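You operate a simulated robot arm through the tools that you are given. There is no shell and no other tool.

The job below is to be done with a simulated robot arm. You get a single attempt, and the scene is never put back.

## Task
Unhook the green housing, park the hoist and switch it off.
Fine: first the hook to the top, then the hoist to the PARK plate; leave the hook latch open; the loads stay where they stand.

Only the result counts: the job must be done as asked and must still hold three seconds after the hand-in. Knocking over, shifting, dropping, spilling or breaking anything else fails it.

## Robot
A 6-joint arm with a two-finger gripper, fixed in place. Base frame: the origin is at the foot of the arm, x ahead of it, y to its left, z up. Lengths are in m, angles in degrees, forces in N, time in s.
Its first joint turns from -166.0 to 166.0 degrees. Payload 2.45 kg.
The TCP is the grasp point between the finger pads, 0.02 m short of the fingertips. In the tool frame z runs along the fingers and y along their closing line. Largest opening 0.14 m; the body of the gripper starts 0.168 m behind the TCP.
Orientation is that of the tool frame in the base frame, as [roll, pitch, yaw] about the fixed x, y, z axes, in that order (R = Rz(yaw) Ry(pitch) Rx(roll)). With the fingers straight down and closing along the base's y, the tool's x points along the base's -x, its y along +y and its z along -z.

## Interface
- The arm moves only by the tool drive_tool. Its argument "series" is a list of rows, each an object of numbers (a shift or turn left out is 0, a gripper value left out holds the last): "dx", "dy", "dz": the shift along the base's x, y, z in m; "ax", "ay", "az": the turn, a rotation vector about the base's x, y, z in degrees; "fingers": the finger opening in m, from 0 to 0.14. In form: [{"dx": .., "dy": .., "dz": .., "ax": .., "ay": .., "az": .., "fingers": ..}, ...]. A call has 1 to 20 rows; each row shifts and turns the commanded pose from where the row before left it. A row lasts 0.2 s, in which the tool goes at most 0.05 m and 8.6 degrees; a call with a longer step from one row to the next is refused whole, and so is a gripper value outside its range. A pose out of reach is approached as far as the arm can. The call stops where the force on the tool passes 90 N (or 10 N more than at its start, if that is more) or the arm is blocked; 0.2 s more then pass. The fingers move at their own pace (about 0.045 m/s each) and stop on an object; they squeeze with about 33 N. The grip force told is the motor's: it shows also when the fingers shut on nothing. Time passes only in rows, and 0.2 s behind the last, so rows that do not move let the fingers close. It gives the time, the measured TCP pose, the force on the tool (base axes), the opening and the grip force at its end, in the units of the frame above (readings bear some noise), with the torque about the TCP (base axes, N m) and any sound that the robot's microphone picked up.
- Cameras (640 x 400 px; columns grow to the right, rows downward): "scene" is fixed at [0.0494, 0.4984, 1.5928]; the picture's right is [-0.70, -0.71, 0.00], its down [-0.24, 0.23, -0.94] and it looks along [0.67, -0.66, -0.33] (base axes); focal length 312 px, centre (320, 200). "wrist" rides on the gripper at [0.078, 0.011, -0.209] in the tool frame; the picture's right is [-0.14, 0.99, 0.00], its down [-0.92, -0.13, -0.37] and it looks along [-0.36, -0.05, 0.93] (tool axes); focal length 280 px, centre (320, 200). There is no depth. A picture from a camera that has moved, and an enlarged one, comes with that camera's place and axes in the base frame and with its lens.
- snapshot(camera): a new picture of that camera. The clock stands still meanwhile.
- zoom(camera, box): a new picture of the part [left, top, right, bottom] of that camera's present view, enlarged. The clock stands still meanwhile.
- job_done(): hands the job in; it is judged then, once.

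Nothing tells you positions but the pictures and the camera data. Unless the task says otherwise, let go and move clear before handing in.

The tools are called after "Request:" as a command line: name --argument value ..., lists and objects as JSON in quotes. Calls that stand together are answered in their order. drive_tool: Moves the arm, as the interface text tells. Its arguments: {"type":"object","properties":{"series":{"type":"array","items":{"type":"object","properties":{"dx":{"type":"number"},"dy":{"type":"number"},"dz":{"type":"number"},"ax":{"type":"number"},"ay":{"type":"number"},"az":{"type":"number"},"fingers":{"type":"number"}}}}},"required":["series"]} The other tools are called the same way: snapshot (camera) takes a picture; zoom (camera, box) takes an enlarged picture of a part of a camera's view; job_done () hands the job in.

At the start:

```text
t: 0.0
position: [0.6327, 0.0501, 1.4681]
orientation: [179.9, 0.1, 180.0]
wrist_force: [-1.0, -0.5, 1.2]
ft_torque: [0.01, 0.03, 0.01]
width: 0.14
finger_force: 0.0
```

scene: 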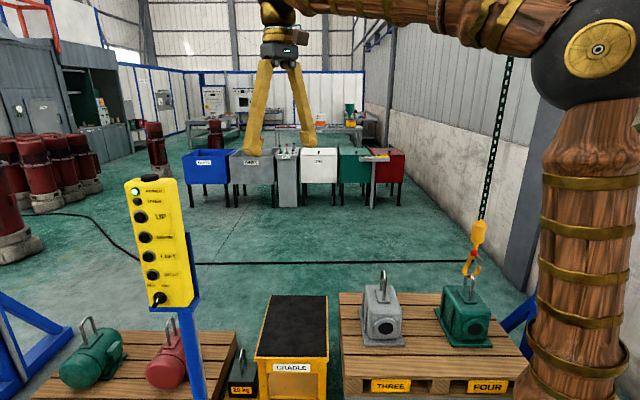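
wrist: 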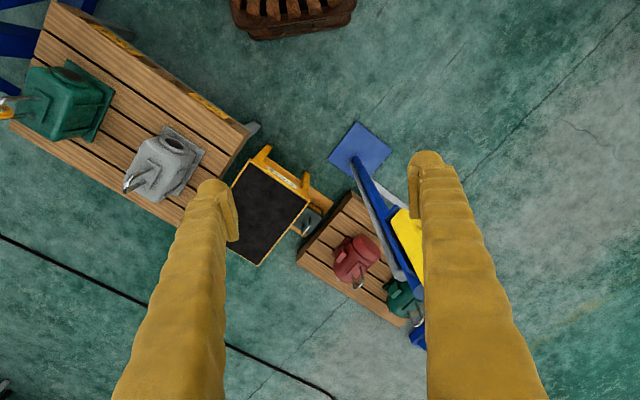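

I see a hoist with a hook on the green housing at position FOUR and a yellow pendant on a blue post with buttons and a switch. I'll look closer at the pendant, the hook and the surroundings first.

Request:
zoom --camera "scene" --box '[110, 165, 210, 320]'

Request:
zoom --camera "scene" --box '[420, 200, 520, 360]'

Request:
zoom --camera "scene" --box '[330, 0, 560, 220]'

Request:
zoom --camera "scene" --box '[0, 250, 340, 400]'

Request:
zoom --camera "wrist" --box '[0, 0, 320, 240]'

Request:
zoom --camera "wrist" --box '[280, 100, 500, 360]'

```text
2.58 times, centred on (160, 242) of scene
camera zoom: at [0.0494, 0.4984, 1.5928], right [-0.7, -0.71, 0.0], down [-0.24, 0.23, -0.94], along [0.67, -0.66, -0.33], focal length 805 px, centre (733, 90)
```

zoom: 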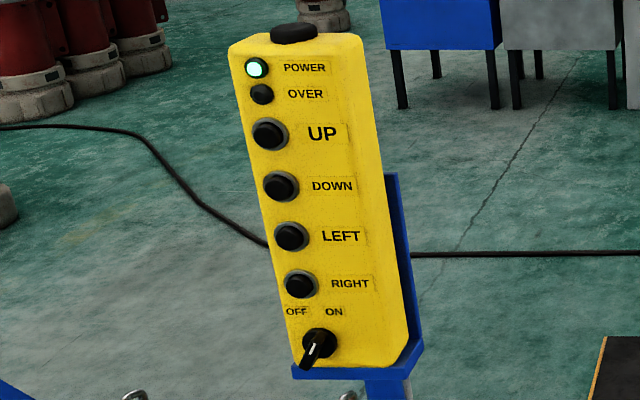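

```text
2.50 times, centred on (470, 280) of scene
camera zoom: at [0.0494, 0.4984, 1.5928], right [-0.7, -0.71, 0.0], down [-0.24, 0.23, -0.94], along [0.67, -0.66, -0.33], focal length 780 px, centre (-55, 0)
```

zoom: 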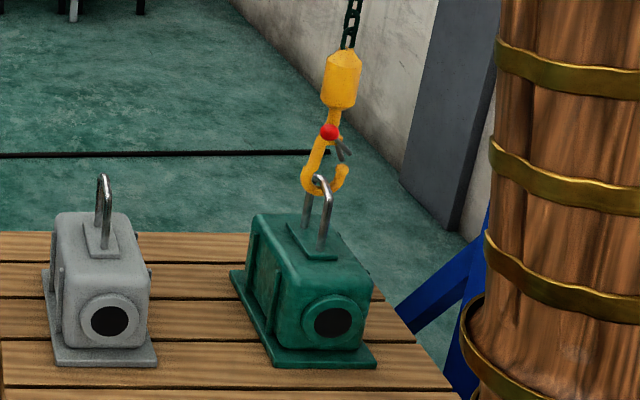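

```text
1.82 times, centred on (445, 110) of scene
camera zoom: at [0.0494, 0.4984, 1.5928], right [-0.7, -0.71, 0.0], down [-0.24, 0.23, -0.94], along [0.67, -0.66, -0.33], focal length 567 px, centre (93, 364)
```

zoom: 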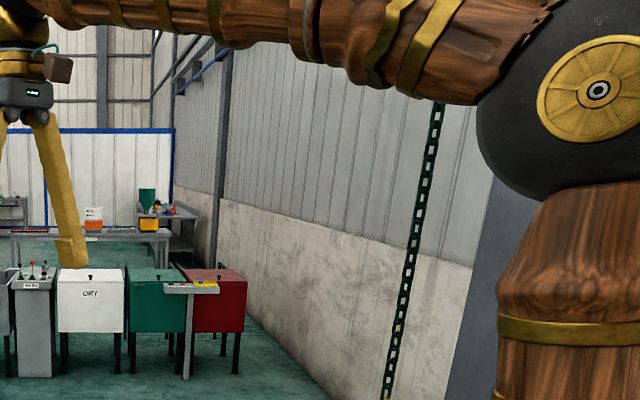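

```text
1.88 times, centred on (170, 325) of scene
camera zoom: at [0.0494, 0.4984, 1.5928], right [-0.7, -0.71, 0.0], down [-0.24, 0.23, -0.94], along [0.67, -0.66, -0.33], focal length 587 px, centre (602, -35)
```

zoom: 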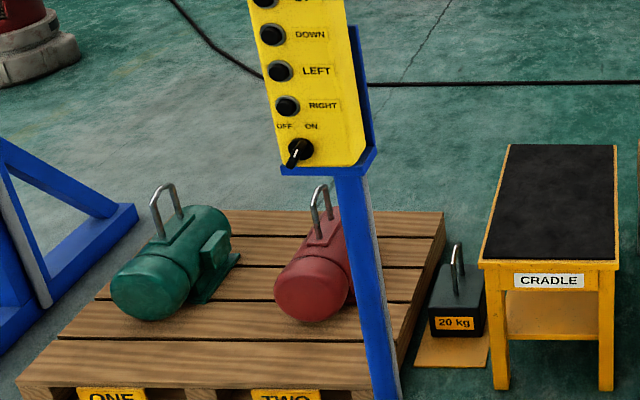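

```text
1.67 times, centred on (160, 120) of wrist
camera zoom: at [0.5552, 0.0609, 1.6779], right [0.14, 0.99, 0.0], down [0.92, -0.13, 0.37], along [0.37, -0.05, -0.93], focal length 467 px, centre (587, 333)
```

zoom: 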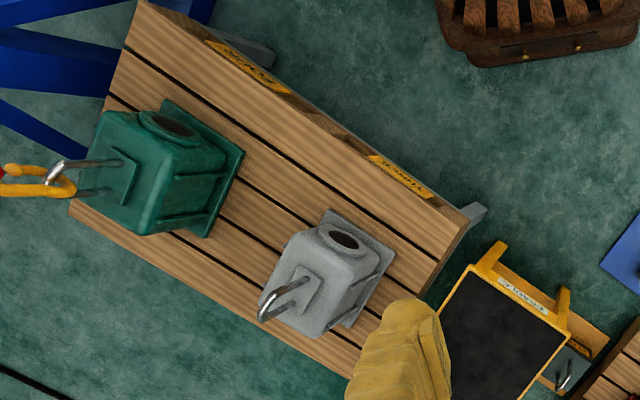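

```text
1.54 times, centred on (390, 230) of wrist
camera zoom: at [0.5552, 0.0609, 1.6779], right [0.14, 0.99, 0.0], down [0.92, -0.13, 0.37], along [0.37, -0.05, -0.93], focal length 431 px, centre (212, 154)
```

zoom: 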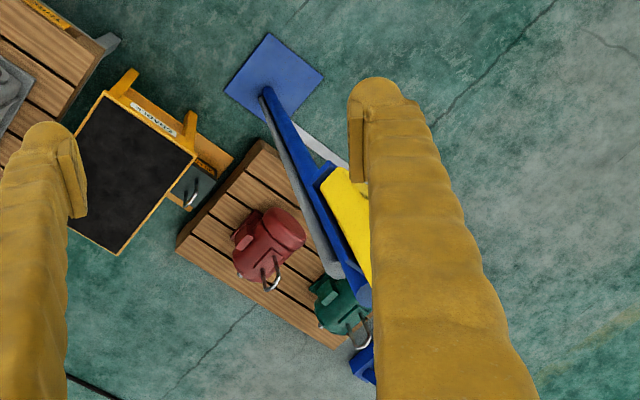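

The hook sits in the bail of the green housing, with a red knob and a grey flap on it. I need finer views of the hook and the pendant before moving.

Request:
zoom --camera "scene" --box '[455, 215, 495, 285]'

Request:
zoom --camera "scene" --box '[0, 0, 130, 80]'

Request:
zoom --camera "scene" --box '[120, 170, 200, 240]'

Request:
zoom --camera "scene" --box '[120, 240, 200, 310]'

Request:
zoom --camera "wrist" --box '[0, 60, 60, 140]'

```text
5.71 times, centred on (475, 250) of scene
camera zoom: at [0.0494, 0.4984, 1.5928], right [-0.7, -0.71, 0.0], down [-0.24, 0.23, -0.94], along [0.67, -0.66, -0.33], focal length 1782 px, centre (-566, -86)
```

zoom: 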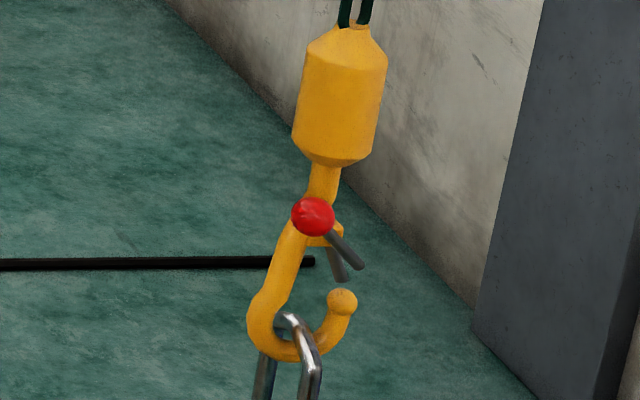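

```text
4.92 times, centred on (65, 40) of scene
camera zoom: at [0.0494, 0.4984, 1.5928], right [-0.7, -0.71, 0.0], down [-0.24, 0.23, -0.94], along [0.67, -0.66, -0.33], focal length 1536 px, centre (1575, 988)
```

zoom: 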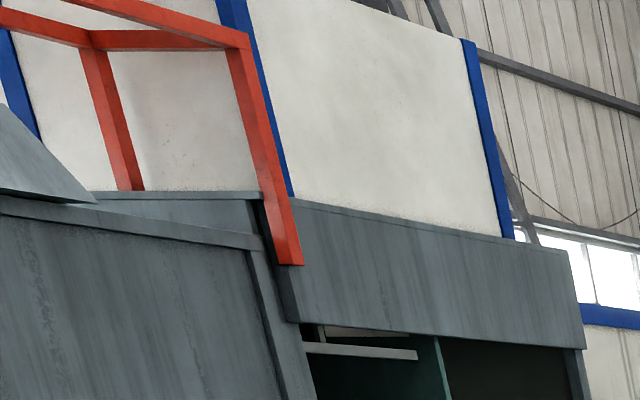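

```text
5.71 times, centred on (160, 205) of scene
camera zoom: at [0.0494, 0.4984, 1.5928], right [-0.7, -0.71, 0.0], down [-0.24, 0.23, -0.94], along [0.67, -0.66, -0.33], focal length 1782 px, centre (1234, 171)
```

zoom: 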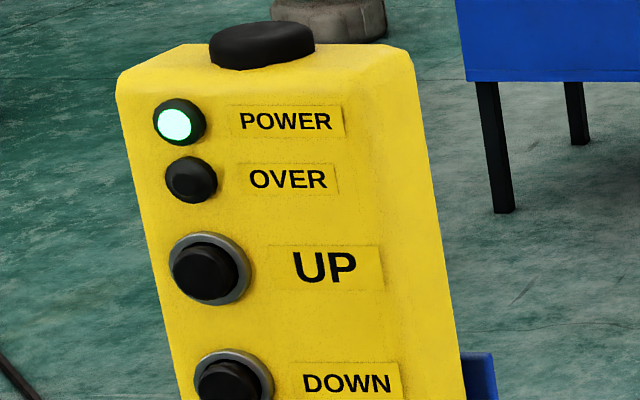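

```text
5.71 times, centred on (160, 275) of scene
camera zoom: at [0.0494, 0.4984, 1.5928], right [-0.7, -0.71, 0.0], down [-0.24, 0.23, -0.94], along [0.67, -0.66, -0.33], focal length 1782 px, centre (1234, -229)
```

zoom: 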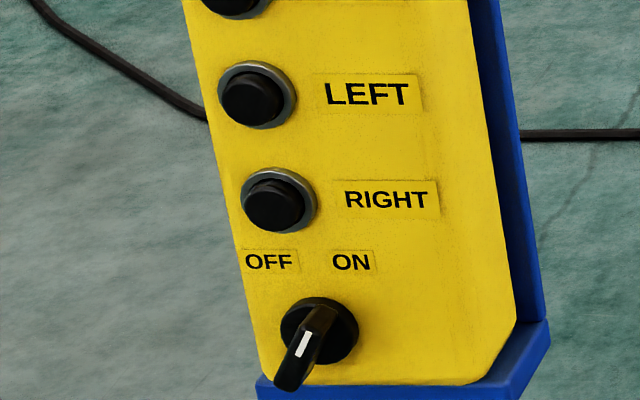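

```text
5.00 times, centred on (30, 100) of wrist
camera zoom: at [0.5552, 0.0609, 1.6779], right [0.14, 0.99, 0.0], down [0.92, -0.13, 0.37], along [0.37, -0.05, -0.93], focal length 1402 px, centre (1770, 700)
```

zoom: 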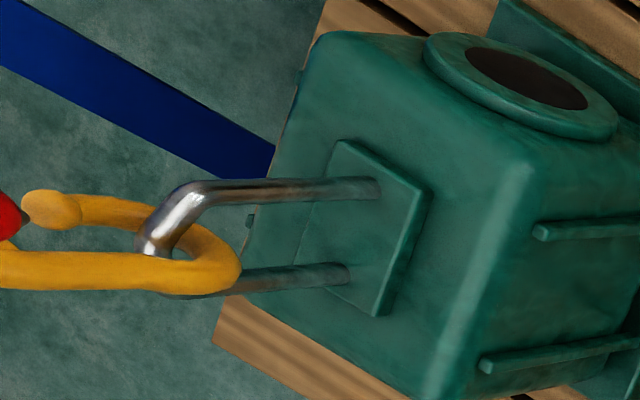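

The pendant is around (0.95, 0.26, 1.0–1.35), with its face turned roughly towards the base. The hook is around (0.49, -0.99, 0.77). I'll tip the tool forward to get a frontal view of the pendant.

Request:
drive_tool --series '[{"dx": -0.02, "ay": -8.5}, {"dx": -0.02, "ay": -8.5}, {"dx": -0.02, "ay": -8.5}, {"dx": -0.02, "ay": -8.5}, {"dx": -0.02, "ay": -8.5}, {"dx": -0.02, "ay": -8.5}, {"dx": -0.02, "ay": -8.5}]'

Request:
snapshot --camera "wrist"

Request:
snapshot --camera "scene"

```text
t: 1.6
position: [0.4931, 0.05, 1.4661]
orientation: [179.8, 59.6, 179.9]
wrist_force: [0.5, 0.7, -0.6]
ft_torque: [-0.01, -0.01, -0.01]
width: 0.14
finger_force: 0.0
```

```text
taken
camera wrist: at [0.2734, 0.0609, 1.5062], right [0.07, 0.99, 0.12], down [0.15, -0.13, 0.98], along [0.99, -0.05, -0.16], focal length 280 px, centre (320, 200)
```

wrist: 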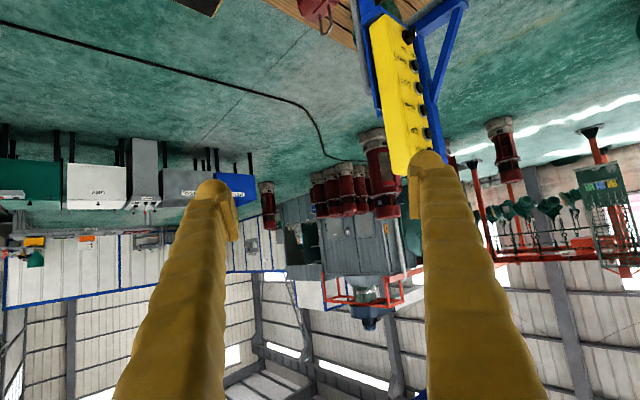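

```text
taken
```

scene: 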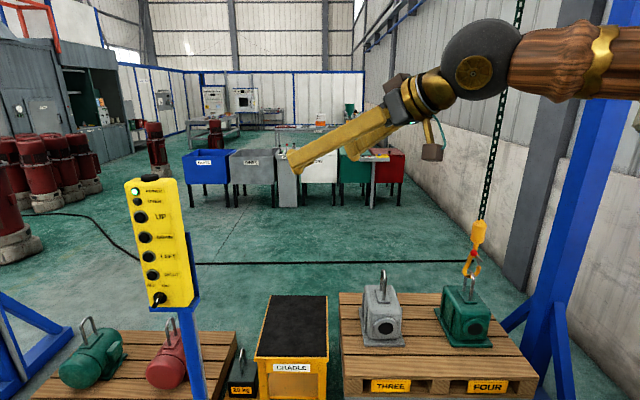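

Request:
zoom --camera "wrist" --box '[340, 0, 480, 190]'

Request:
zoom --camera "scene" --box '[480, 0, 640, 400]'

```text
2.11 times, centred on (410, 95) of wrist
camera zoom: at [0.2734, 0.0609, 1.5062], right [0.07, 0.99, 0.12], down [0.15, -0.13, 0.98], along [0.99, -0.05, -0.16], focal length 590 px, centre (130, 421)
```

zoom: 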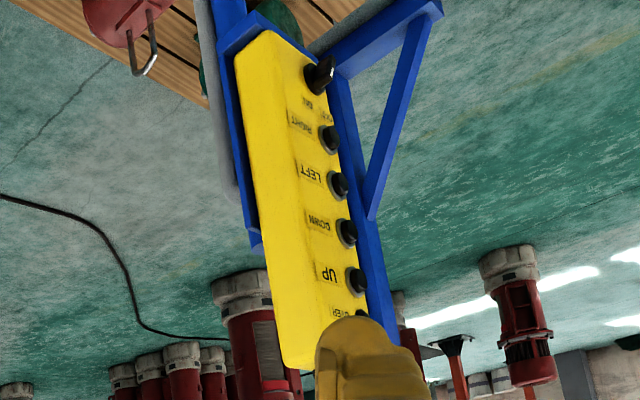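

```text
1.00 times, centred on (560, 200) of scene (not enlarged: the box is as wide or as high as the picture)
camera zoom: at [0.0494, 0.4984, 1.5928], right [-0.7, -0.71, 0.0], down [-0.24, 0.23, -0.94], along [0.67, -0.66, -0.33], focal length 312 px, centre (80, 200)
```

zoom: 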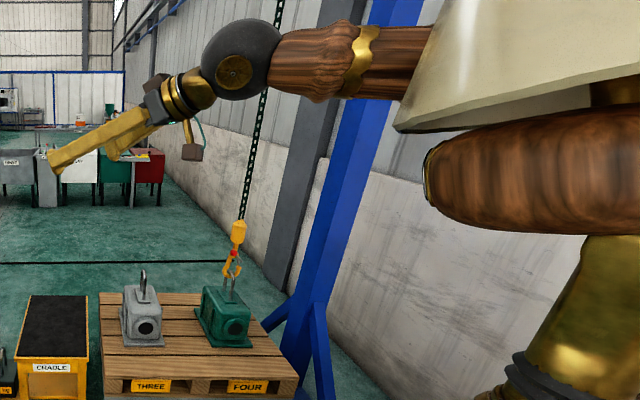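

The zoom can show beyond the frame's edge, so I'll use that to look upward for the rail and the PARK plate.

Request:
zoom --camera "scene" --box '[0, 0, 640, 4]'

Request:
zoom --camera "scene" --box '[0, 0, 4, 400]'

Request:
zoom --camera "wrist" --box '[0, 396, 640, 400]'

Request:
zoom --camera "scene" --box '[400, 0, 640, 100]'

```text
1.00 times, centred on (320, 2) of scene (not enlarged: the box is as wide or as high as the picture)
camera zoom: at [0.0494, 0.4984, 1.5928], right [-0.7, -0.71, 0.0], down [-0.24, 0.23, -0.94], along [0.67, -0.66, -0.33], focal length 312 px, centre (320, 398)
```

zoom: 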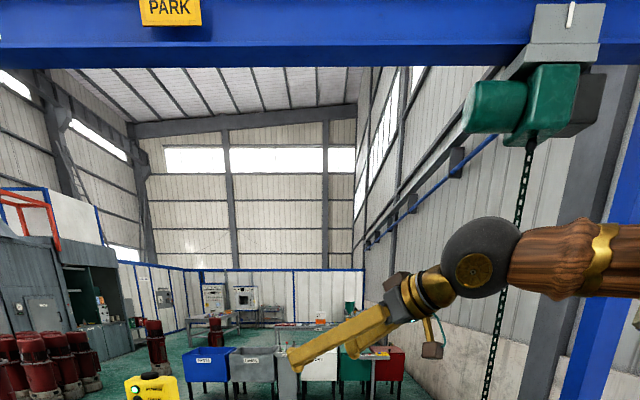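

```text
1.00 times, centred on (2, 200) of scene (not enlarged: the box is as wide or as high as the picture)
camera zoom: at [0.0494, 0.4984, 1.5928], right [-0.7, -0.71, 0.0], down [-0.24, 0.23, -0.94], along [0.67, -0.66, -0.33], focal length 312 px, centre (638, 200)
```

zoom: 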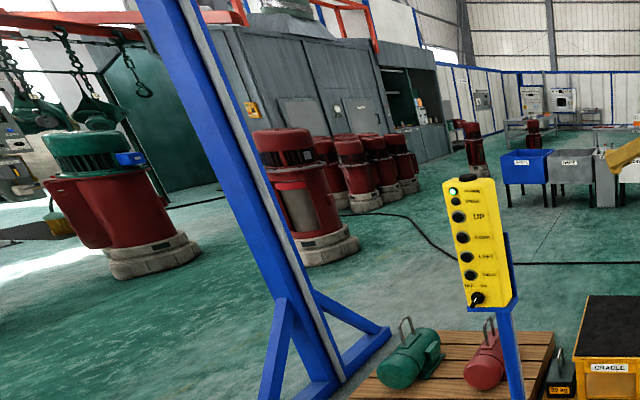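

```text
1.00 times, centred on (320, 398) of wrist (not enlarged: the box is as wide or as high as the picture)
camera zoom: at [0.2734, 0.0609, 1.5062], right [0.07, 0.99, 0.12], down [0.15, -0.13, 0.98], along [0.99, -0.05, -0.16], focal length 280 px, centre (320, 2)
```

zoom: 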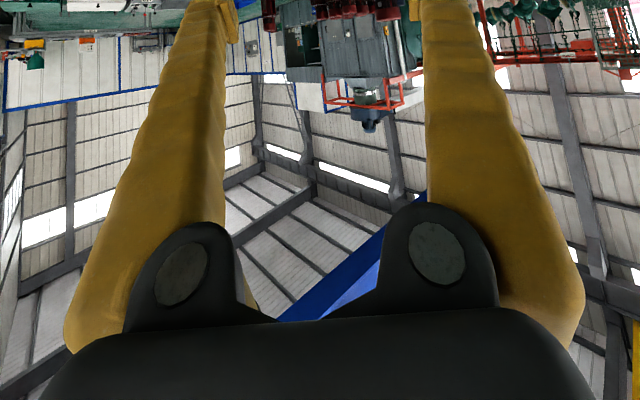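

```text
2.67 times, centred on (520, 50) of scene
camera zoom: at [0.0494, 0.4984, 1.5928], right [-0.7, -0.71, 0.0], down [-0.24, 0.23, -0.94], along [0.67, -0.66, -0.33], focal length 832 px, centre (-213, 600)
```

zoom: 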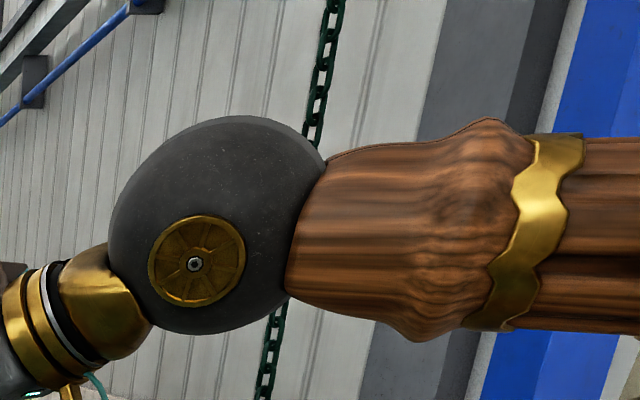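

The rail, the trolley with its white pointer and the yellow PARK plate are all visible: trolley at about (0.46, -1.0, 2.4), PARK at about (1.33, -0.1, 2.4). Next I'll swing the arm towards the hook to inspect the latch closely, staying well clear of it.

Request:
drive_tool --series '[{"dx": -0.013, "dy": -0.035, "dz": -0.01, "az": -4}, {"dx": -0.013, "dy": -0.035, "dz": -0.01, "az": -4}, {"dx": -0.013, "dy": -0.035, "dz": -0.01, "az": -4}, {"dx": -0.013, "dy": -0.035, "dz": -0.01, "az": -4}, {"dx": -0.013, "dy": -0.035, "dz": -0.01, "az": -4}, {"dx": -0.013, "dy": -0.035, "dz": -0.01, "az": -4}, {"dx": -0.013, "dy": -0.035, "dz": -0.01, "az": -4}, {"dx": -0.013, "dy": -0.035, "dz": -0.01, "az": -4}, {"dx": -0.013, "dy": -0.035, "dz": -0.01, "az": -4}, {"dx": -0.013, "dy": -0.035, "dz": -0.01, "az": -4}, {"dx": -0.013, "dy": -0.035, "dz": -0.01, "az": -4}, {"dx": -0.013, "dy": -0.035, "dz": -0.01, "az": -4}, {"dx": -0.013, "dy": -0.035, "dz": -0.01, "az": -4}, {"dx": -0.013, "dy": -0.035, "dz": -0.01, "az": -4}, {"dx": -0.013, "dy": -0.035, "dz": -0.01, "az": -4}, {"dx": -0.013, "dy": -0.035, "dz": -0.01, "az": -4}]'

Request:
snapshot --camera "wrist"

Request:
snapshot --camera "scene"

```text
t: 3.5
position: [0.428, -0.1696, 1.3786]
orientation: [-179.6, 59.2, 158.5]
wrist_force: [0.5, 0.8, -0.1]
ft_torque: [-0.05, 0.05, -0.12]
width: 0.1403
finger_force: 0.1
stopped in row 9: the arm was blocked; the commanded pose is now the measured one
```

```text
taken
camera wrist: at [0.2288, -0.0768, 1.4201], right [0.43, 0.89, 0.12], down [0.1, -0.17, 0.98], along [0.9, -0.41, -0.16], focal length 280 px, centre (320, 200)
```

wrist: 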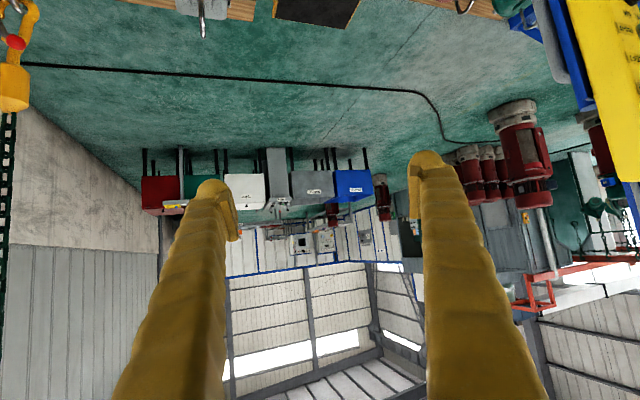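

```text
taken
```

scene: 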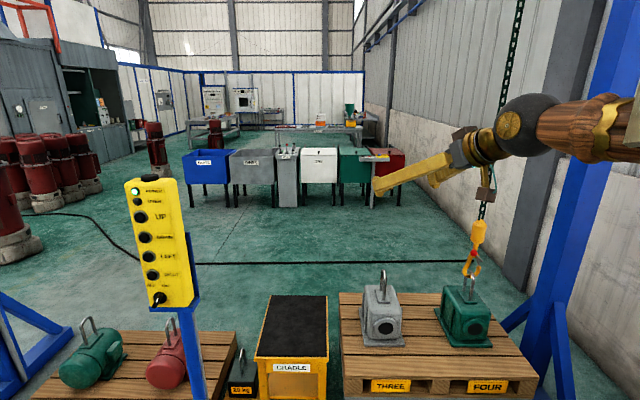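

The arm blocked without contact, probably because it's folded too near its base axis. I'll move the tool outward first, then swing round.

Request:
drive_tool --series '[{"dx": 0.038, "dy": -0.015}, {"dx": 0.038, "dy": -0.015}, {"dx": 0.038, "dy": -0.015}, {"dx": 0.038, "dy": -0.015}]'

```text
t: 4.5
position: [0.5759, -0.2373, 1.3828]
orientation: [-179.8, 59.4, 157.3]
wrist_force: [1.2, -0.2, 0.0]
ft_torque: [0.01, -0.02, 0.0]
width: 0.1397
finger_force: 0.0
```

Request:
drive_tool --series '[{"dx": -0.018, "dy": -0.0396, "az": -4}, {"dx": -0.0207, "dy": -0.0383, "az": -4}, {"dx": -0.0233, "dy": -0.0367, "az": -4}, {"dx": -0.0258, "dy": -0.035, "az": -4}, {"dx": -0.0282, "dy": -0.0331, "az": -4}, {"dx": -0.0304, "dy": -0.0311, "az": -4}, {"dx": -0.0325, "dy": -0.0288, "az": -4}, {"dx": -0.0344, "dy": -0.0266, "az": -4}]'

Request:
snapshot --camera "wrist"

Request:
snapshot --camera "scene"

```text
t: 6.2
position: [0.4797, -0.3961, 1.3839]
orientation: [-179.7, 59.6, 140.3]
wrist_force: [0.4, -0.1, 0.0]
ft_torque: [0.03, 0.0, 0.02]
width: 0.14
finger_force: 0.1
stopped in row 8: the arm was blocked; the commanded pose is now the measured one
```

```text
taken
camera wrist: at [0.3177, -0.2465, 1.4216], right [0.69, 0.72, 0.12], down [0.03, -0.19, 0.98], along [0.72, -0.67, -0.16], focal length 280 px, centre (320, 200)
```

wrist: 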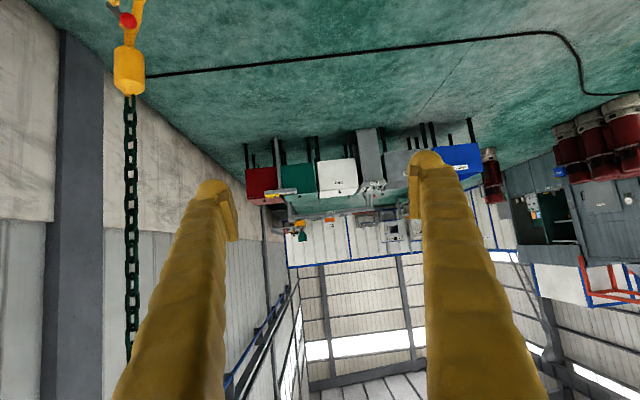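

```text
taken
```

scene: 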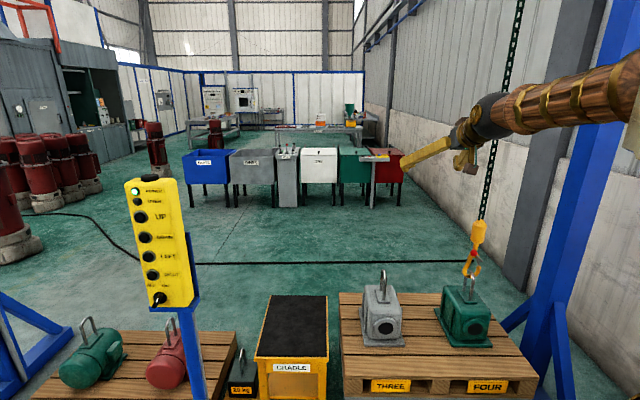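

Request:
drive_tool --series '[{"dx": -0.0141, "dy": -0.0165, "az": -2}, {"dx": -0.0146, "dy": -0.016, "az": -2}, {"dx": -0.0152, "dy": -0.0155, "az": -2}, {"dx": -0.0157, "dy": -0.015, "az": -2}, {"dx": -0.0162, "dy": -0.0144, "az": -2}]'

```text
t: 7.3
position: [0.4809, -0.3959, 1.3855]
orientation: [-179.7, 59.9, 140.6]
wrist_force: [-0.1, 0.3, 0.2]
ft_torque: [0.02, 0.03, 0.03]
width: 0.14
finger_force: 0.0
stopped in row 5: the arm was blocked; the commanded pose is now the measured one
```

Request:
zoom --camera "scene" --box '[636, 0, 640, 400]'

Request:
zoom --camera "scene" --box '[480, 0, 640, 400]'

```text
1.00 times, centred on (638, 200) of scene (not enlarged: the box is as wide or as high as the picture)
camera zoom: at [0.0494, 0.4984, 1.5928], right [-0.7, -0.71, 0.0], down [-0.24, 0.23, -0.94], along [0.67, -0.66, -0.33], focal length 312 px, centre (2, 200)
```

zoom: 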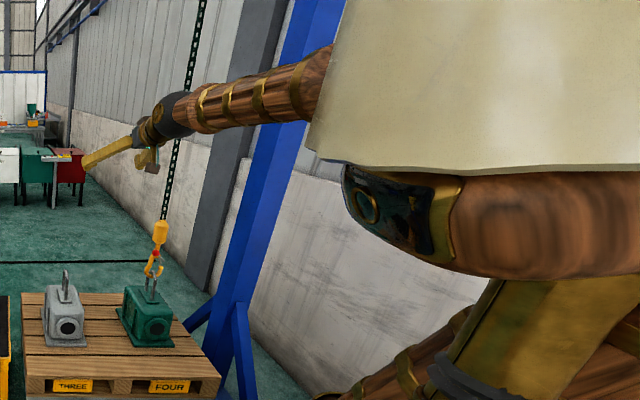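

```text
1.00 times, centred on (560, 200) of scene (not enlarged: the box is as wide or as high as the picture)
camera zoom: at [0.0494, 0.4984, 1.5928], right [-0.7, -0.71, 0.0], down [-0.24, 0.23, -0.94], along [0.67, -0.66, -0.33], focal length 312 px, centre (80, 200)
```

zoom: 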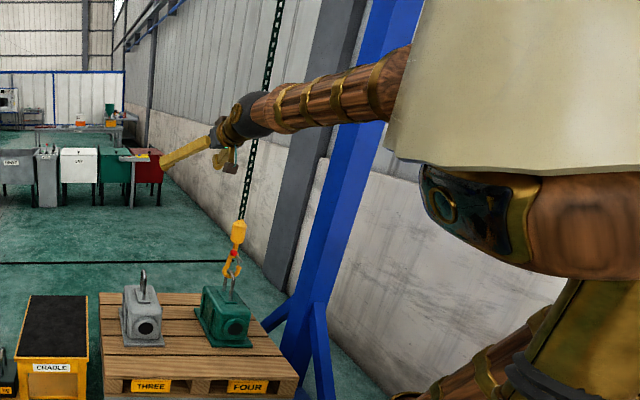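

Blocked again at the same place; the folded elbow behind the arm likely meets something. I'll stretch the arm outward to unfold the elbow before swinging on.

Request:
drive_tool --series '[{"dx": 0.03, "dy": -0.0245}, {"dx": 0.03, "dy": -0.0245}, {"dx": 0.03, "dy": -0.0245}, {"dx": 0.03, "dy": -0.0245}, {"dx": 0.03, "dy": -0.0245}]'

Request:
zoom --camera "scene" --box '[636, 0, 640, 400]'

Request:
snapshot --camera "wrist"

```text
t: 8.5
position: [0.6285, -0.5261, 1.3802]
orientation: [-179.8, 59.6, 139.9]
wrist_force: [-0.4, 0.0, 0.2]
ft_torque: [-0.03, -0.02, 0.02]
width: 0.1399
finger_force: 0.2
```

```text
1.00 times, centred on (638, 200) of scene (not enlarged: the box is as wide or as high as the picture)
camera zoom: at [0.0494, 0.4984, 1.5928], right [-0.7, -0.71, 0.0], down [-0.24, 0.23, -0.94], along [0.67, -0.66, -0.33], focal length 312 px, centre (2, 200)
```

zoom: 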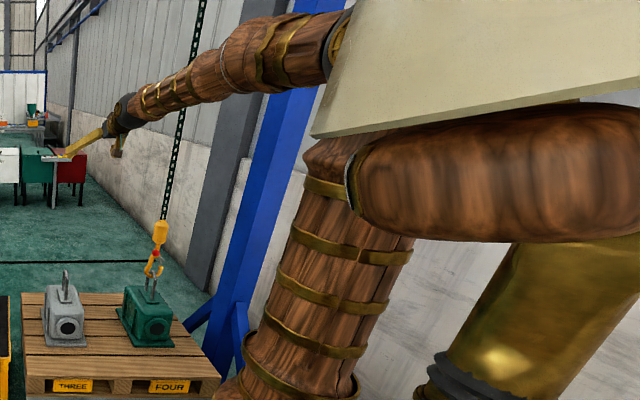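

```text
taken
camera wrist: at [0.4673, -0.3751, 1.4207], right [0.69, 0.71, 0.12], down [0.03, -0.19, 0.98], along [0.72, -0.68, -0.16], focal length 280 px, centre (320, 200)
```

wrist: 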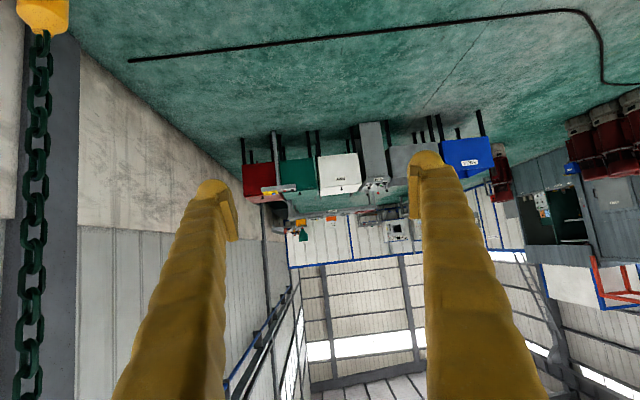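

Request:
drive_tool --series '[{"dx": -0.019, "dy": -0.021, "az": -2}, {"dx": -0.02, "dy": -0.021, "az": -2}, {"dx": -0.021, "dy": -0.02, "az": -2}, {"dx": -0.022, "dy": -0.019, "az": -2}, {"dx": -0.023, "dy": -0.018, "az": -2}, {"dx": -0.023, "dy": -0.018, "az": -2}]'

Request:
zoom --camera "scene" --box '[636, 0, 640, 400]'

Request:
snapshot --camera "wrist"

```text
t: 9.9
position: [0.4981, -0.6412, 1.3846]
orientation: [-179.7, 59.9, 128.0]
wrist_force: [-1.3, 0.5, 0.4]
ft_torque: [-0.02, 0.0, -0.03]
width: 0.14
finger_force: 0.0
```

```text
1.00 times, centred on (638, 200) of scene (not enlarged: the box is as wide or as high as the picture)
camera zoom: at [0.0494, 0.4984, 1.5928], right [-0.7, -0.71, 0.0], down [-0.24, 0.23, -0.94], along [0.67, -0.66, -0.33], focal length 312 px, centre (2, 200)
```

zoom: 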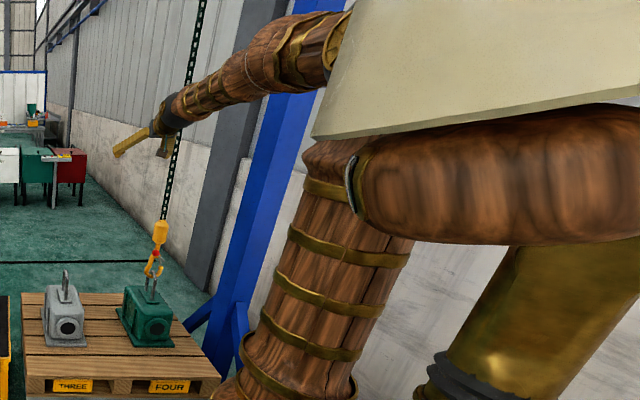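

```text
taken
camera wrist: at [0.3716, -0.4598, 1.4228], right [0.83, 0.55, 0.12], down [-0.01, -0.19, 0.98], along [0.56, -0.81, -0.15], focal length 280 px, centre (320, 200)
```

wrist: 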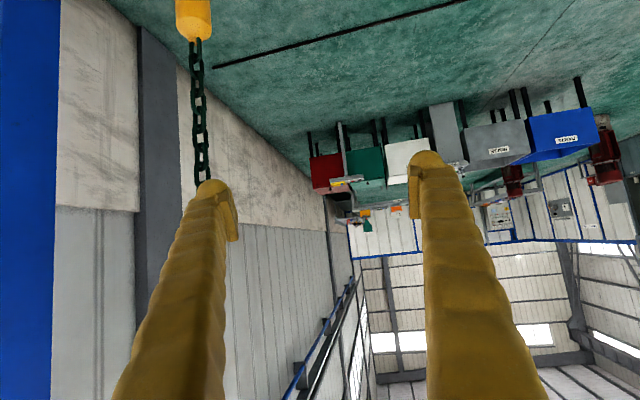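

Request:
zoom --camera "wrist" --box '[0, 0, 640, 4]'

Request:
zoom --camera "wrist" --box '[120, 0, 280, 60]'

```text
1.00 times, centred on (320, 2) of wrist (not enlarged: the box is as wide or as high as the picture)
camera zoom: at [0.3716, -0.4598, 1.4228], right [0.83, 0.55, 0.12], down [-0.01, -0.19, 0.98], along [0.56, -0.81, -0.15], focal length 280 px, centre (320, 398)
```

zoom: 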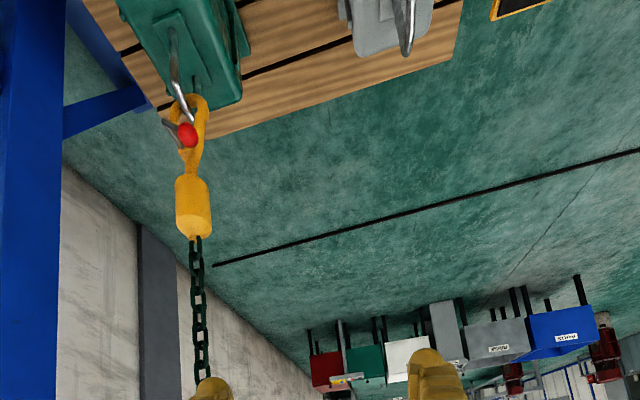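

```text
4.00 times, centred on (200, 30) of wrist
camera zoom: at [0.3716, -0.4598, 1.4228], right [0.83, 0.55, 0.12], down [-0.01, -0.19, 0.98], along [0.56, -0.81, -0.15], focal length 1122 px, centre (800, 880)
```

zoom: 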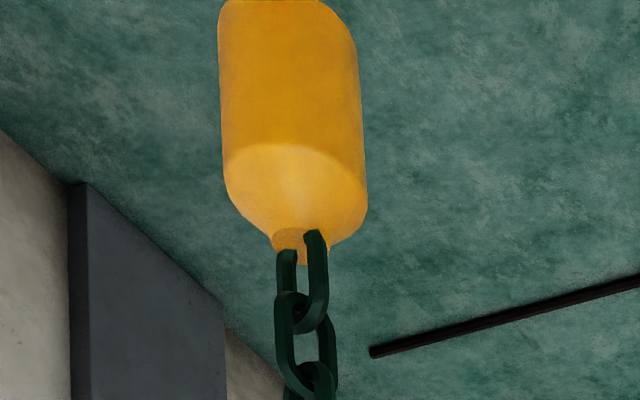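

Request:
drive_tool --series '[{"dz": -0.03, "dx": -0.01, "ax": 5, "ay": 4, "az": -2}, {"dz": -0.03, "dx": -0.01, "ax": 5, "ay": 4, "az": -2}, {"dz": -0.03, "dx": -0.01, "ax": 5, "ay": 4, "az": -2}, {"dz": -0.03, "dx": -0.01, "ax": 5, "ay": 4, "az": -2}]'

Request:
snapshot --camera "wrist"

```text
t: 10.9
position: [0.4577, -0.6396, 1.2657]
orientation: [-177.2, 34.3, 121.7]
wrist_force: [-0.2, 0.5, -0.7]
ft_torque: [0.02, 0.0, 0.0]
width: 0.1402
finger_force: 0.0
```

```text
taken
camera wrist: at [0.38, -0.4738, 1.3941], right [0.92, 0.4, 0.04], down [0.2, -0.53, 0.83], along [0.35, -0.75, -0.56], focal length 280 px, centre (320, 200)
```

wrist: 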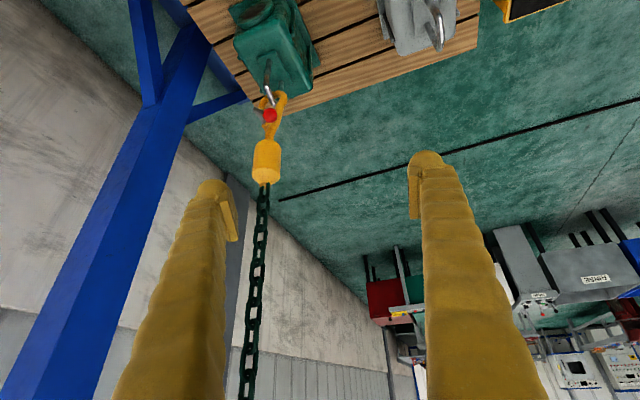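

Request:
zoom --camera "wrist" --box '[230, 60, 310, 190]'

Request:
zoom --camera "wrist" --box '[248, 85, 293, 120]'

Request:
snapshot --camera "scene"

```text
3.08 times, centred on (270, 125) of wrist
camera zoom: at [0.38, -0.4738, 1.3941], right [0.92, 0.4, 0.04], down [0.2, -0.53, 0.83], along [0.35, -0.75, -0.56], focal length 863 px, centre (474, 431)
```

zoom: 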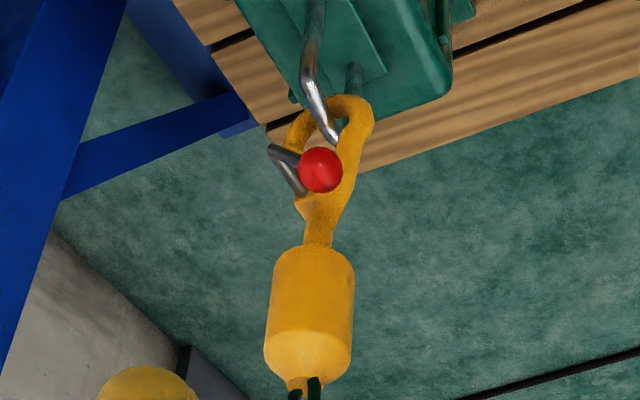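

```text
11.43 times, centred on (270, 102) of wrist
camera zoom: at [0.38, -0.4738, 1.3941], right [0.92, 0.4, 0.04], down [0.2, -0.53, 0.83], along [0.35, -0.75, -0.56], focal length 3204 px, centre (886, 1314)
```

zoom: 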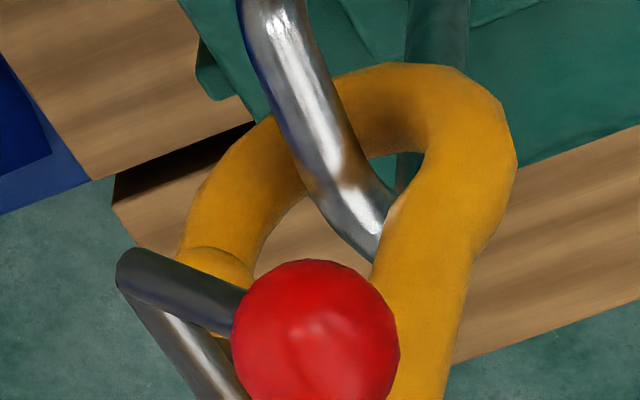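

```text
taken
```

scene: 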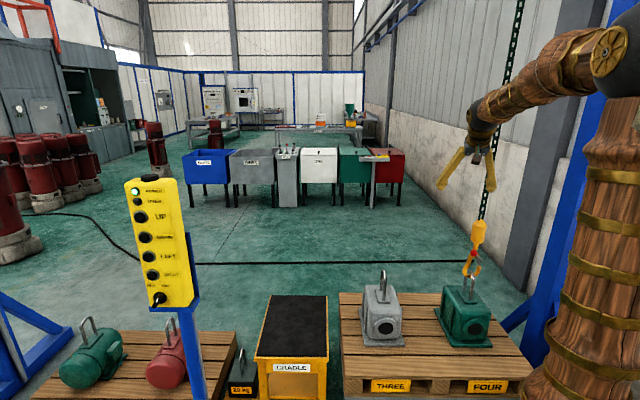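

Request:
zoom --camera "scene" --box '[463, 244, 489, 264]'

Request:
zoom --camera "wrist" --box '[252, 95, 288, 150]'

```text
16.00 times, centred on (476, 254) of scene
camera zoom: at [0.0494, 0.4984, 1.5928], right [-0.7, -0.71, 0.0], down [-0.24, 0.23, -0.94], along [0.67, -0.66, -0.33], focal length 4990 px, centre (-2176, -664)
```

zoom: 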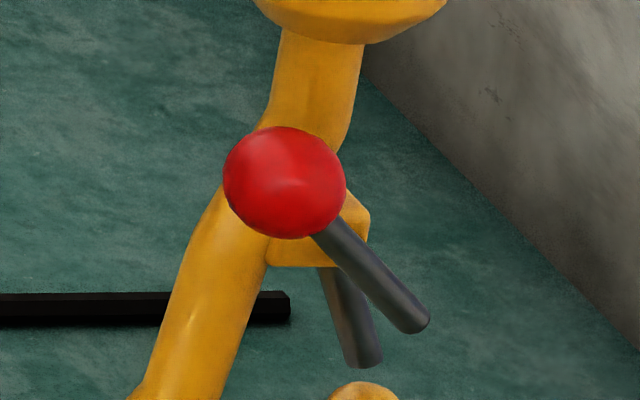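

```text
7.27 times, centred on (270, 122) of wrist
camera zoom: at [0.38, -0.4738, 1.3941], right [0.92, 0.4, 0.04], down [0.2, -0.53, 0.83], along [0.35, -0.75, -0.56], focal length 2039 px, centre (684, 764)
```

zoom: 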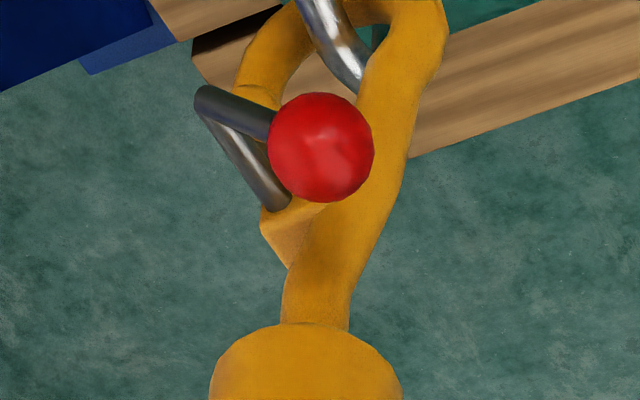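

The latch looks like a rod gate closing onto the hook tip, with a lever carrying the red ball. The ball is near (0.457, -0.886, 0.89) and I take the latch as closed. I'll bring the tool lower and level in front of the hook for a frontal look.

Request:
drive_tool --series '[{"dx": -0.0128, "dy": -0.006, "dz": -0.025, "ax": -2.6, "ay": -2.2, "az": 0.7}, {"dx": -0.0128, "dy": -0.006, "dz": -0.025, "ax": -2.6, "ay": -2.2, "az": 0.7}, {"dx": -0.0128, "dy": -0.006, "dz": -0.025, "ax": -2.6, "ay": -2.2, "az": 0.7}, {"dx": -0.0128, "dy": -0.006, "dz": -0.025, "ax": -2.6, "ay": -2.2, "az": 0.7}, {"dx": -0.0128, "dy": -0.006, "dz": -0.025, "ax": -2.6, "ay": -2.2, "az": 0.7}, {"dx": -0.0128, "dy": -0.006, "dz": -0.025, "ax": -2.6, "ay": -2.2, "az": 0.7}, {"dx": -0.0128, "dy": -0.006, "dz": -0.025, "ax": -2.6, "ay": -2.2, "az": 0.7}, {"dx": -0.0128, "dy": -0.006, "dz": -0.025, "ax": -2.6, "ay": -2.2, "az": 0.7}]'

Request:
snapshot --camera "wrist"

Request:
snapshot --camera "scene"

```text
t: 12.9
position: [0.4007, -0.6183, 1.0425]
orientation: [175.4, 53.3, 134.5]
wrist_force: [-0.6, -0.4, -0.5]
ft_torque: [0.03, 0.01, -0.01]
width: 0.14
finger_force: 0.1
out of reach, approached as far as the arm can: row 5, 6
stopped in row 8: the arm was blocked; the commanded pose is now the measured one
```

```text
taken
camera wrist: at [0.2446, -0.4684, 1.1041], right [0.72, 0.68, 0.16], down [0.07, -0.3, 0.95], along [0.69, -0.67, -0.26], focal length 280 px, centre (320, 200)
```

wrist: 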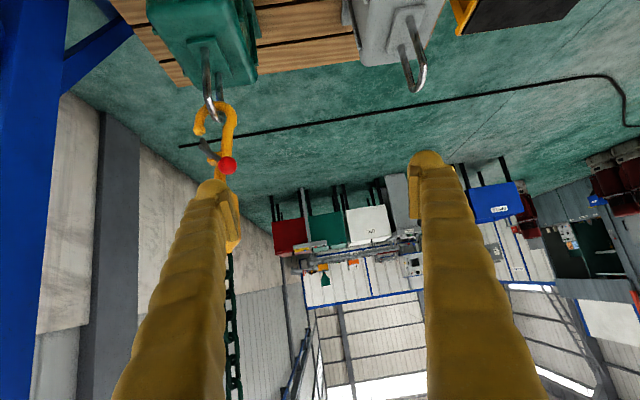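

```text
taken
```

scene: 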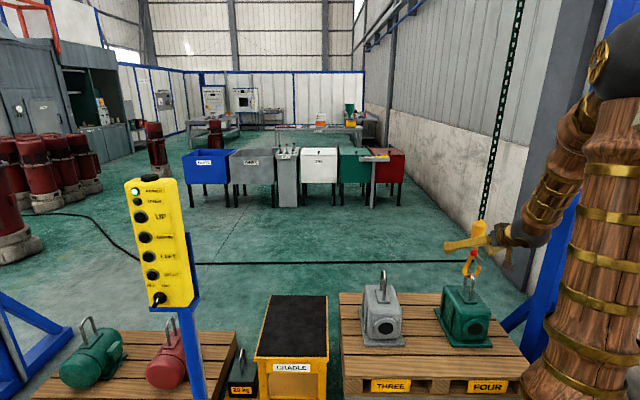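

Request:
zoom --camera "wrist" --box '[180, 90, 260, 190]'

Request:
zoom --camera "scene" --box '[430, 120, 600, 290]'

```text
4.00 times, centred on (220, 140) of wrist
camera zoom: at [0.2446, -0.4684, 1.1041], right [0.72, 0.68, 0.16], down [0.07, -0.3, 0.95], along [0.69, -0.67, -0.26], focal length 1122 px, centre (720, 440)
```

zoom: 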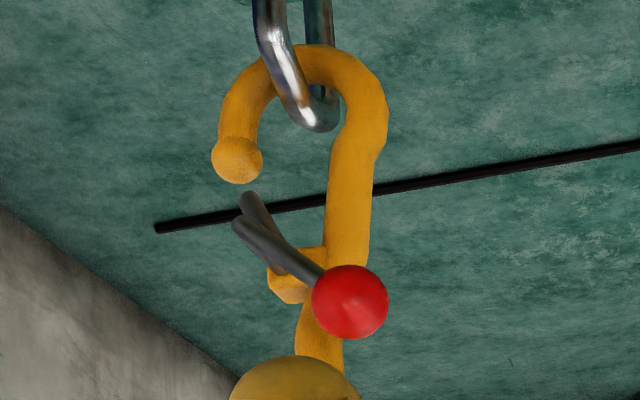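

```text
2.35 times, centred on (515, 205) of scene
camera zoom: at [0.0494, 0.4984, 1.5928], right [-0.7, -0.71, 0.0], down [-0.24, 0.23, -0.94], along [0.67, -0.66, -0.33], focal length 734 px, centre (-139, 188)
```

zoom: 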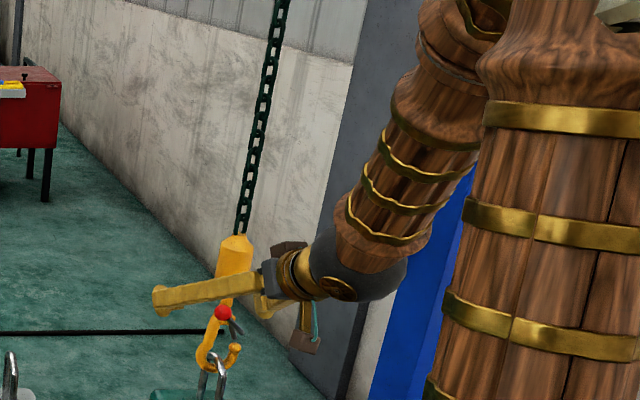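

The latch is a crank: its axis sticks out about 5 cm from the hook towards the robot, and the red ball at about (0.448, -0.860, 0.907) is its handle. The gate is closed towards the hook tip. I'll back off and then bring the level tool in front of the ball step by step.

Request:
drive_tool --series '[{"dx": -0.008, "dy": -0.025, "dz": 0.01}, {"dx": -0.008, "dy": -0.025, "dz": 0.0}, {"dx": -0.008, "dy": -0.025, "dz": 0.0}, {"dx": -0.008, "dy": -0.025, "dz": 0.0}]'

Request:
snapshot --camera "scene"

```text
t: 13.9
position: [0.3693, -0.7174, 1.0512]
orientation: [175.4, 53.3, 134.7]
wrist_force: [-0.7, 0.0, -0.1]
ft_torque: [0.0, -0.01, 0.01]
width: 0.1401
finger_force: 0.1
```

```text
taken
```

scene: 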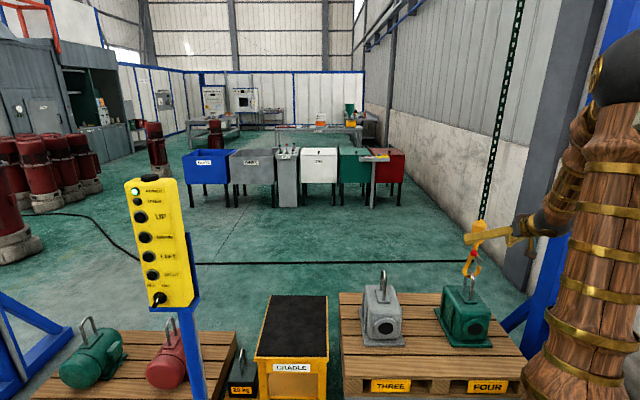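

Request:
drive_tool --series '[{"dz": -0.02, "dy": -0.005, "ax": -2.8, "ay": -2.8}, {"dz": -0.02, "dy": -0.005, "ax": -2.8, "ay": -2.8}, {"dz": -0.02, "dy": -0.005, "ax": -2.8, "ay": -2.8}]'

Request:
snapshot --camera "wrist"

```text
t: 14.7
position: [0.3686, -0.7318, 0.992]
orientation: [175.3, 65.2, 134.6]
wrist_force: [0.2, 0.5, -0.5]
ft_torque: [0.02, 0.02, -0.02]
width: 0.1399
finger_force: 0.1
```

```text
taken
camera wrist: at [0.2074, -0.5775, 1.0084], right [0.69, 0.7, 0.16], down [-0.07, -0.15, 0.99], along [0.72, -0.69, -0.06], focal length 280 px, centre (320, 200)
```

wrist: 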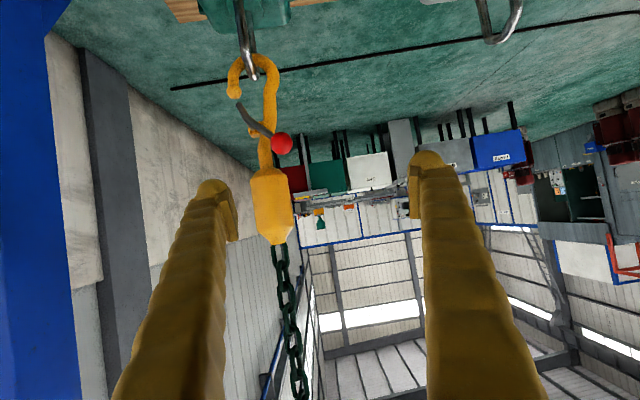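

Request:
zoom --camera "wrist" --box '[200, 40, 340, 180]'

Request:
zoom --camera "scene" --box '[440, 200, 520, 290]'

```text
2.86 times, centred on (270, 110) of wrist
camera zoom: at [0.2074, -0.5775, 1.0084], right [0.69, 0.7, 0.16], down [-0.07, -0.15, 0.99], along [0.72, -0.69, -0.06], focal length 801 px, centre (463, 457)
```

zoom: 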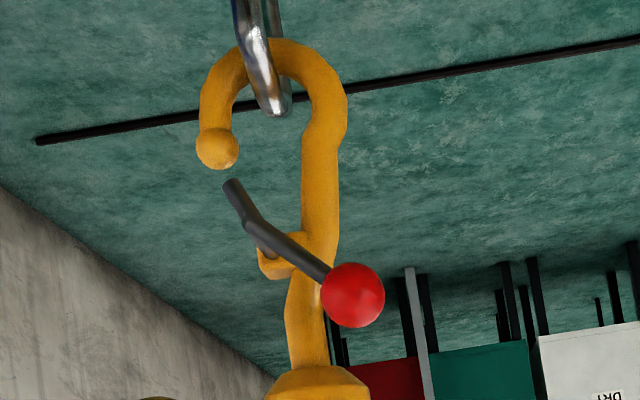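

```text
4.44 times, centred on (480, 245) of scene
camera zoom: at [0.0494, 0.4984, 1.5928], right [-0.7, -0.71, 0.0], down [-0.24, 0.23, -0.94], along [0.67, -0.66, -0.33], focal length 1386 px, centre (-391, 0)
```

zoom: 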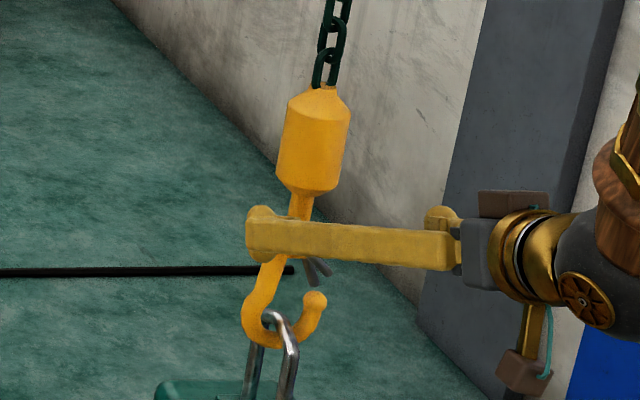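

The view is now square onto the hook plane, and the ball checks out at (0.4475, -0.8605, 0.905), about 30 mm across. I'll level the tool further, drop to the ball's height and narrow the fingers so they straddle the ball.

Request:
drive_tool --series '[{"dx": -0.0066, "dy": -0.0068, "dz": -0.0215, "ax": -2.8, "ay": -2.8, "fingers": 0.07}, {"dx": -0.0066, "dy": -0.0068, "dz": -0.0215, "ax": -2.8, "ay": -2.8}, {"dx": -0.0066, "dy": -0.0068, "dz": -0.0215, "ax": -2.8, "ay": -2.8}, {"dx": -0.0066, "dy": -0.0068, "dz": -0.0215, "ax": -2.8, "ay": -2.8}, {}]'

Request:
snapshot --camera "wrist"

Request:
zoom --camera "scene" --box '[440, 200, 520, 290]'

```text
t: 15.9
position: [0.3409, -0.7605, 0.9053]
orientation: [171.5, 80.8, 130.9]
wrist_force: [0.0, 0.4, 0.5]
ft_torque: [0.0, 0.04, 0.0]
width: 0.07
finger_force: 0.1
```

```text
taken
camera wrist: at [0.1831, -0.6086, 0.8622], right [0.66, 0.73, 0.16], down [-0.26, 0.03, 0.96], along [0.7, -0.68, 0.21], focal length 280 px, centre (320, 200)
```

wrist: 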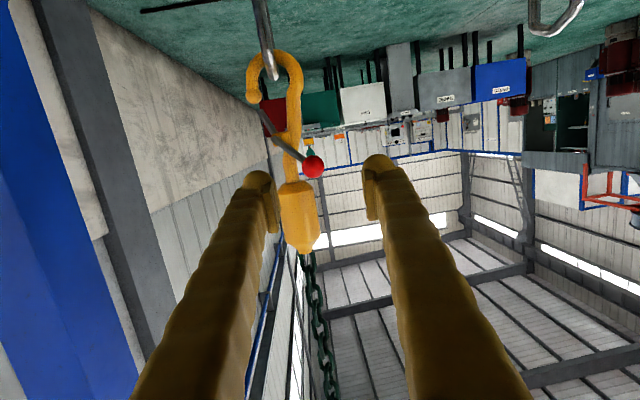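

```text
4.44 times, centred on (480, 245) of scene
camera zoom: at [0.0494, 0.4984, 1.5928], right [-0.7, -0.71, 0.0], down [-0.24, 0.23, -0.94], along [0.67, -0.66, -0.33], focal length 1386 px, centre (-391, 0)
```

zoom: 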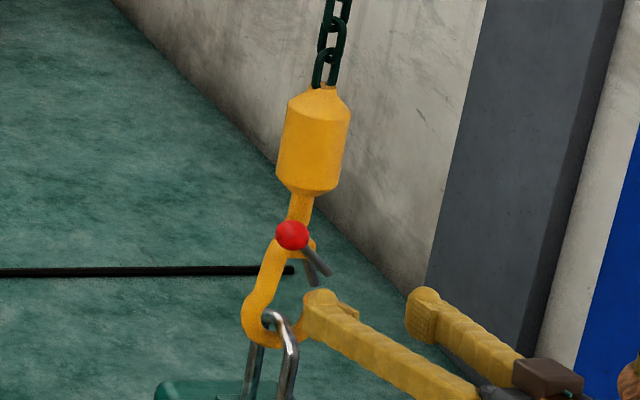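

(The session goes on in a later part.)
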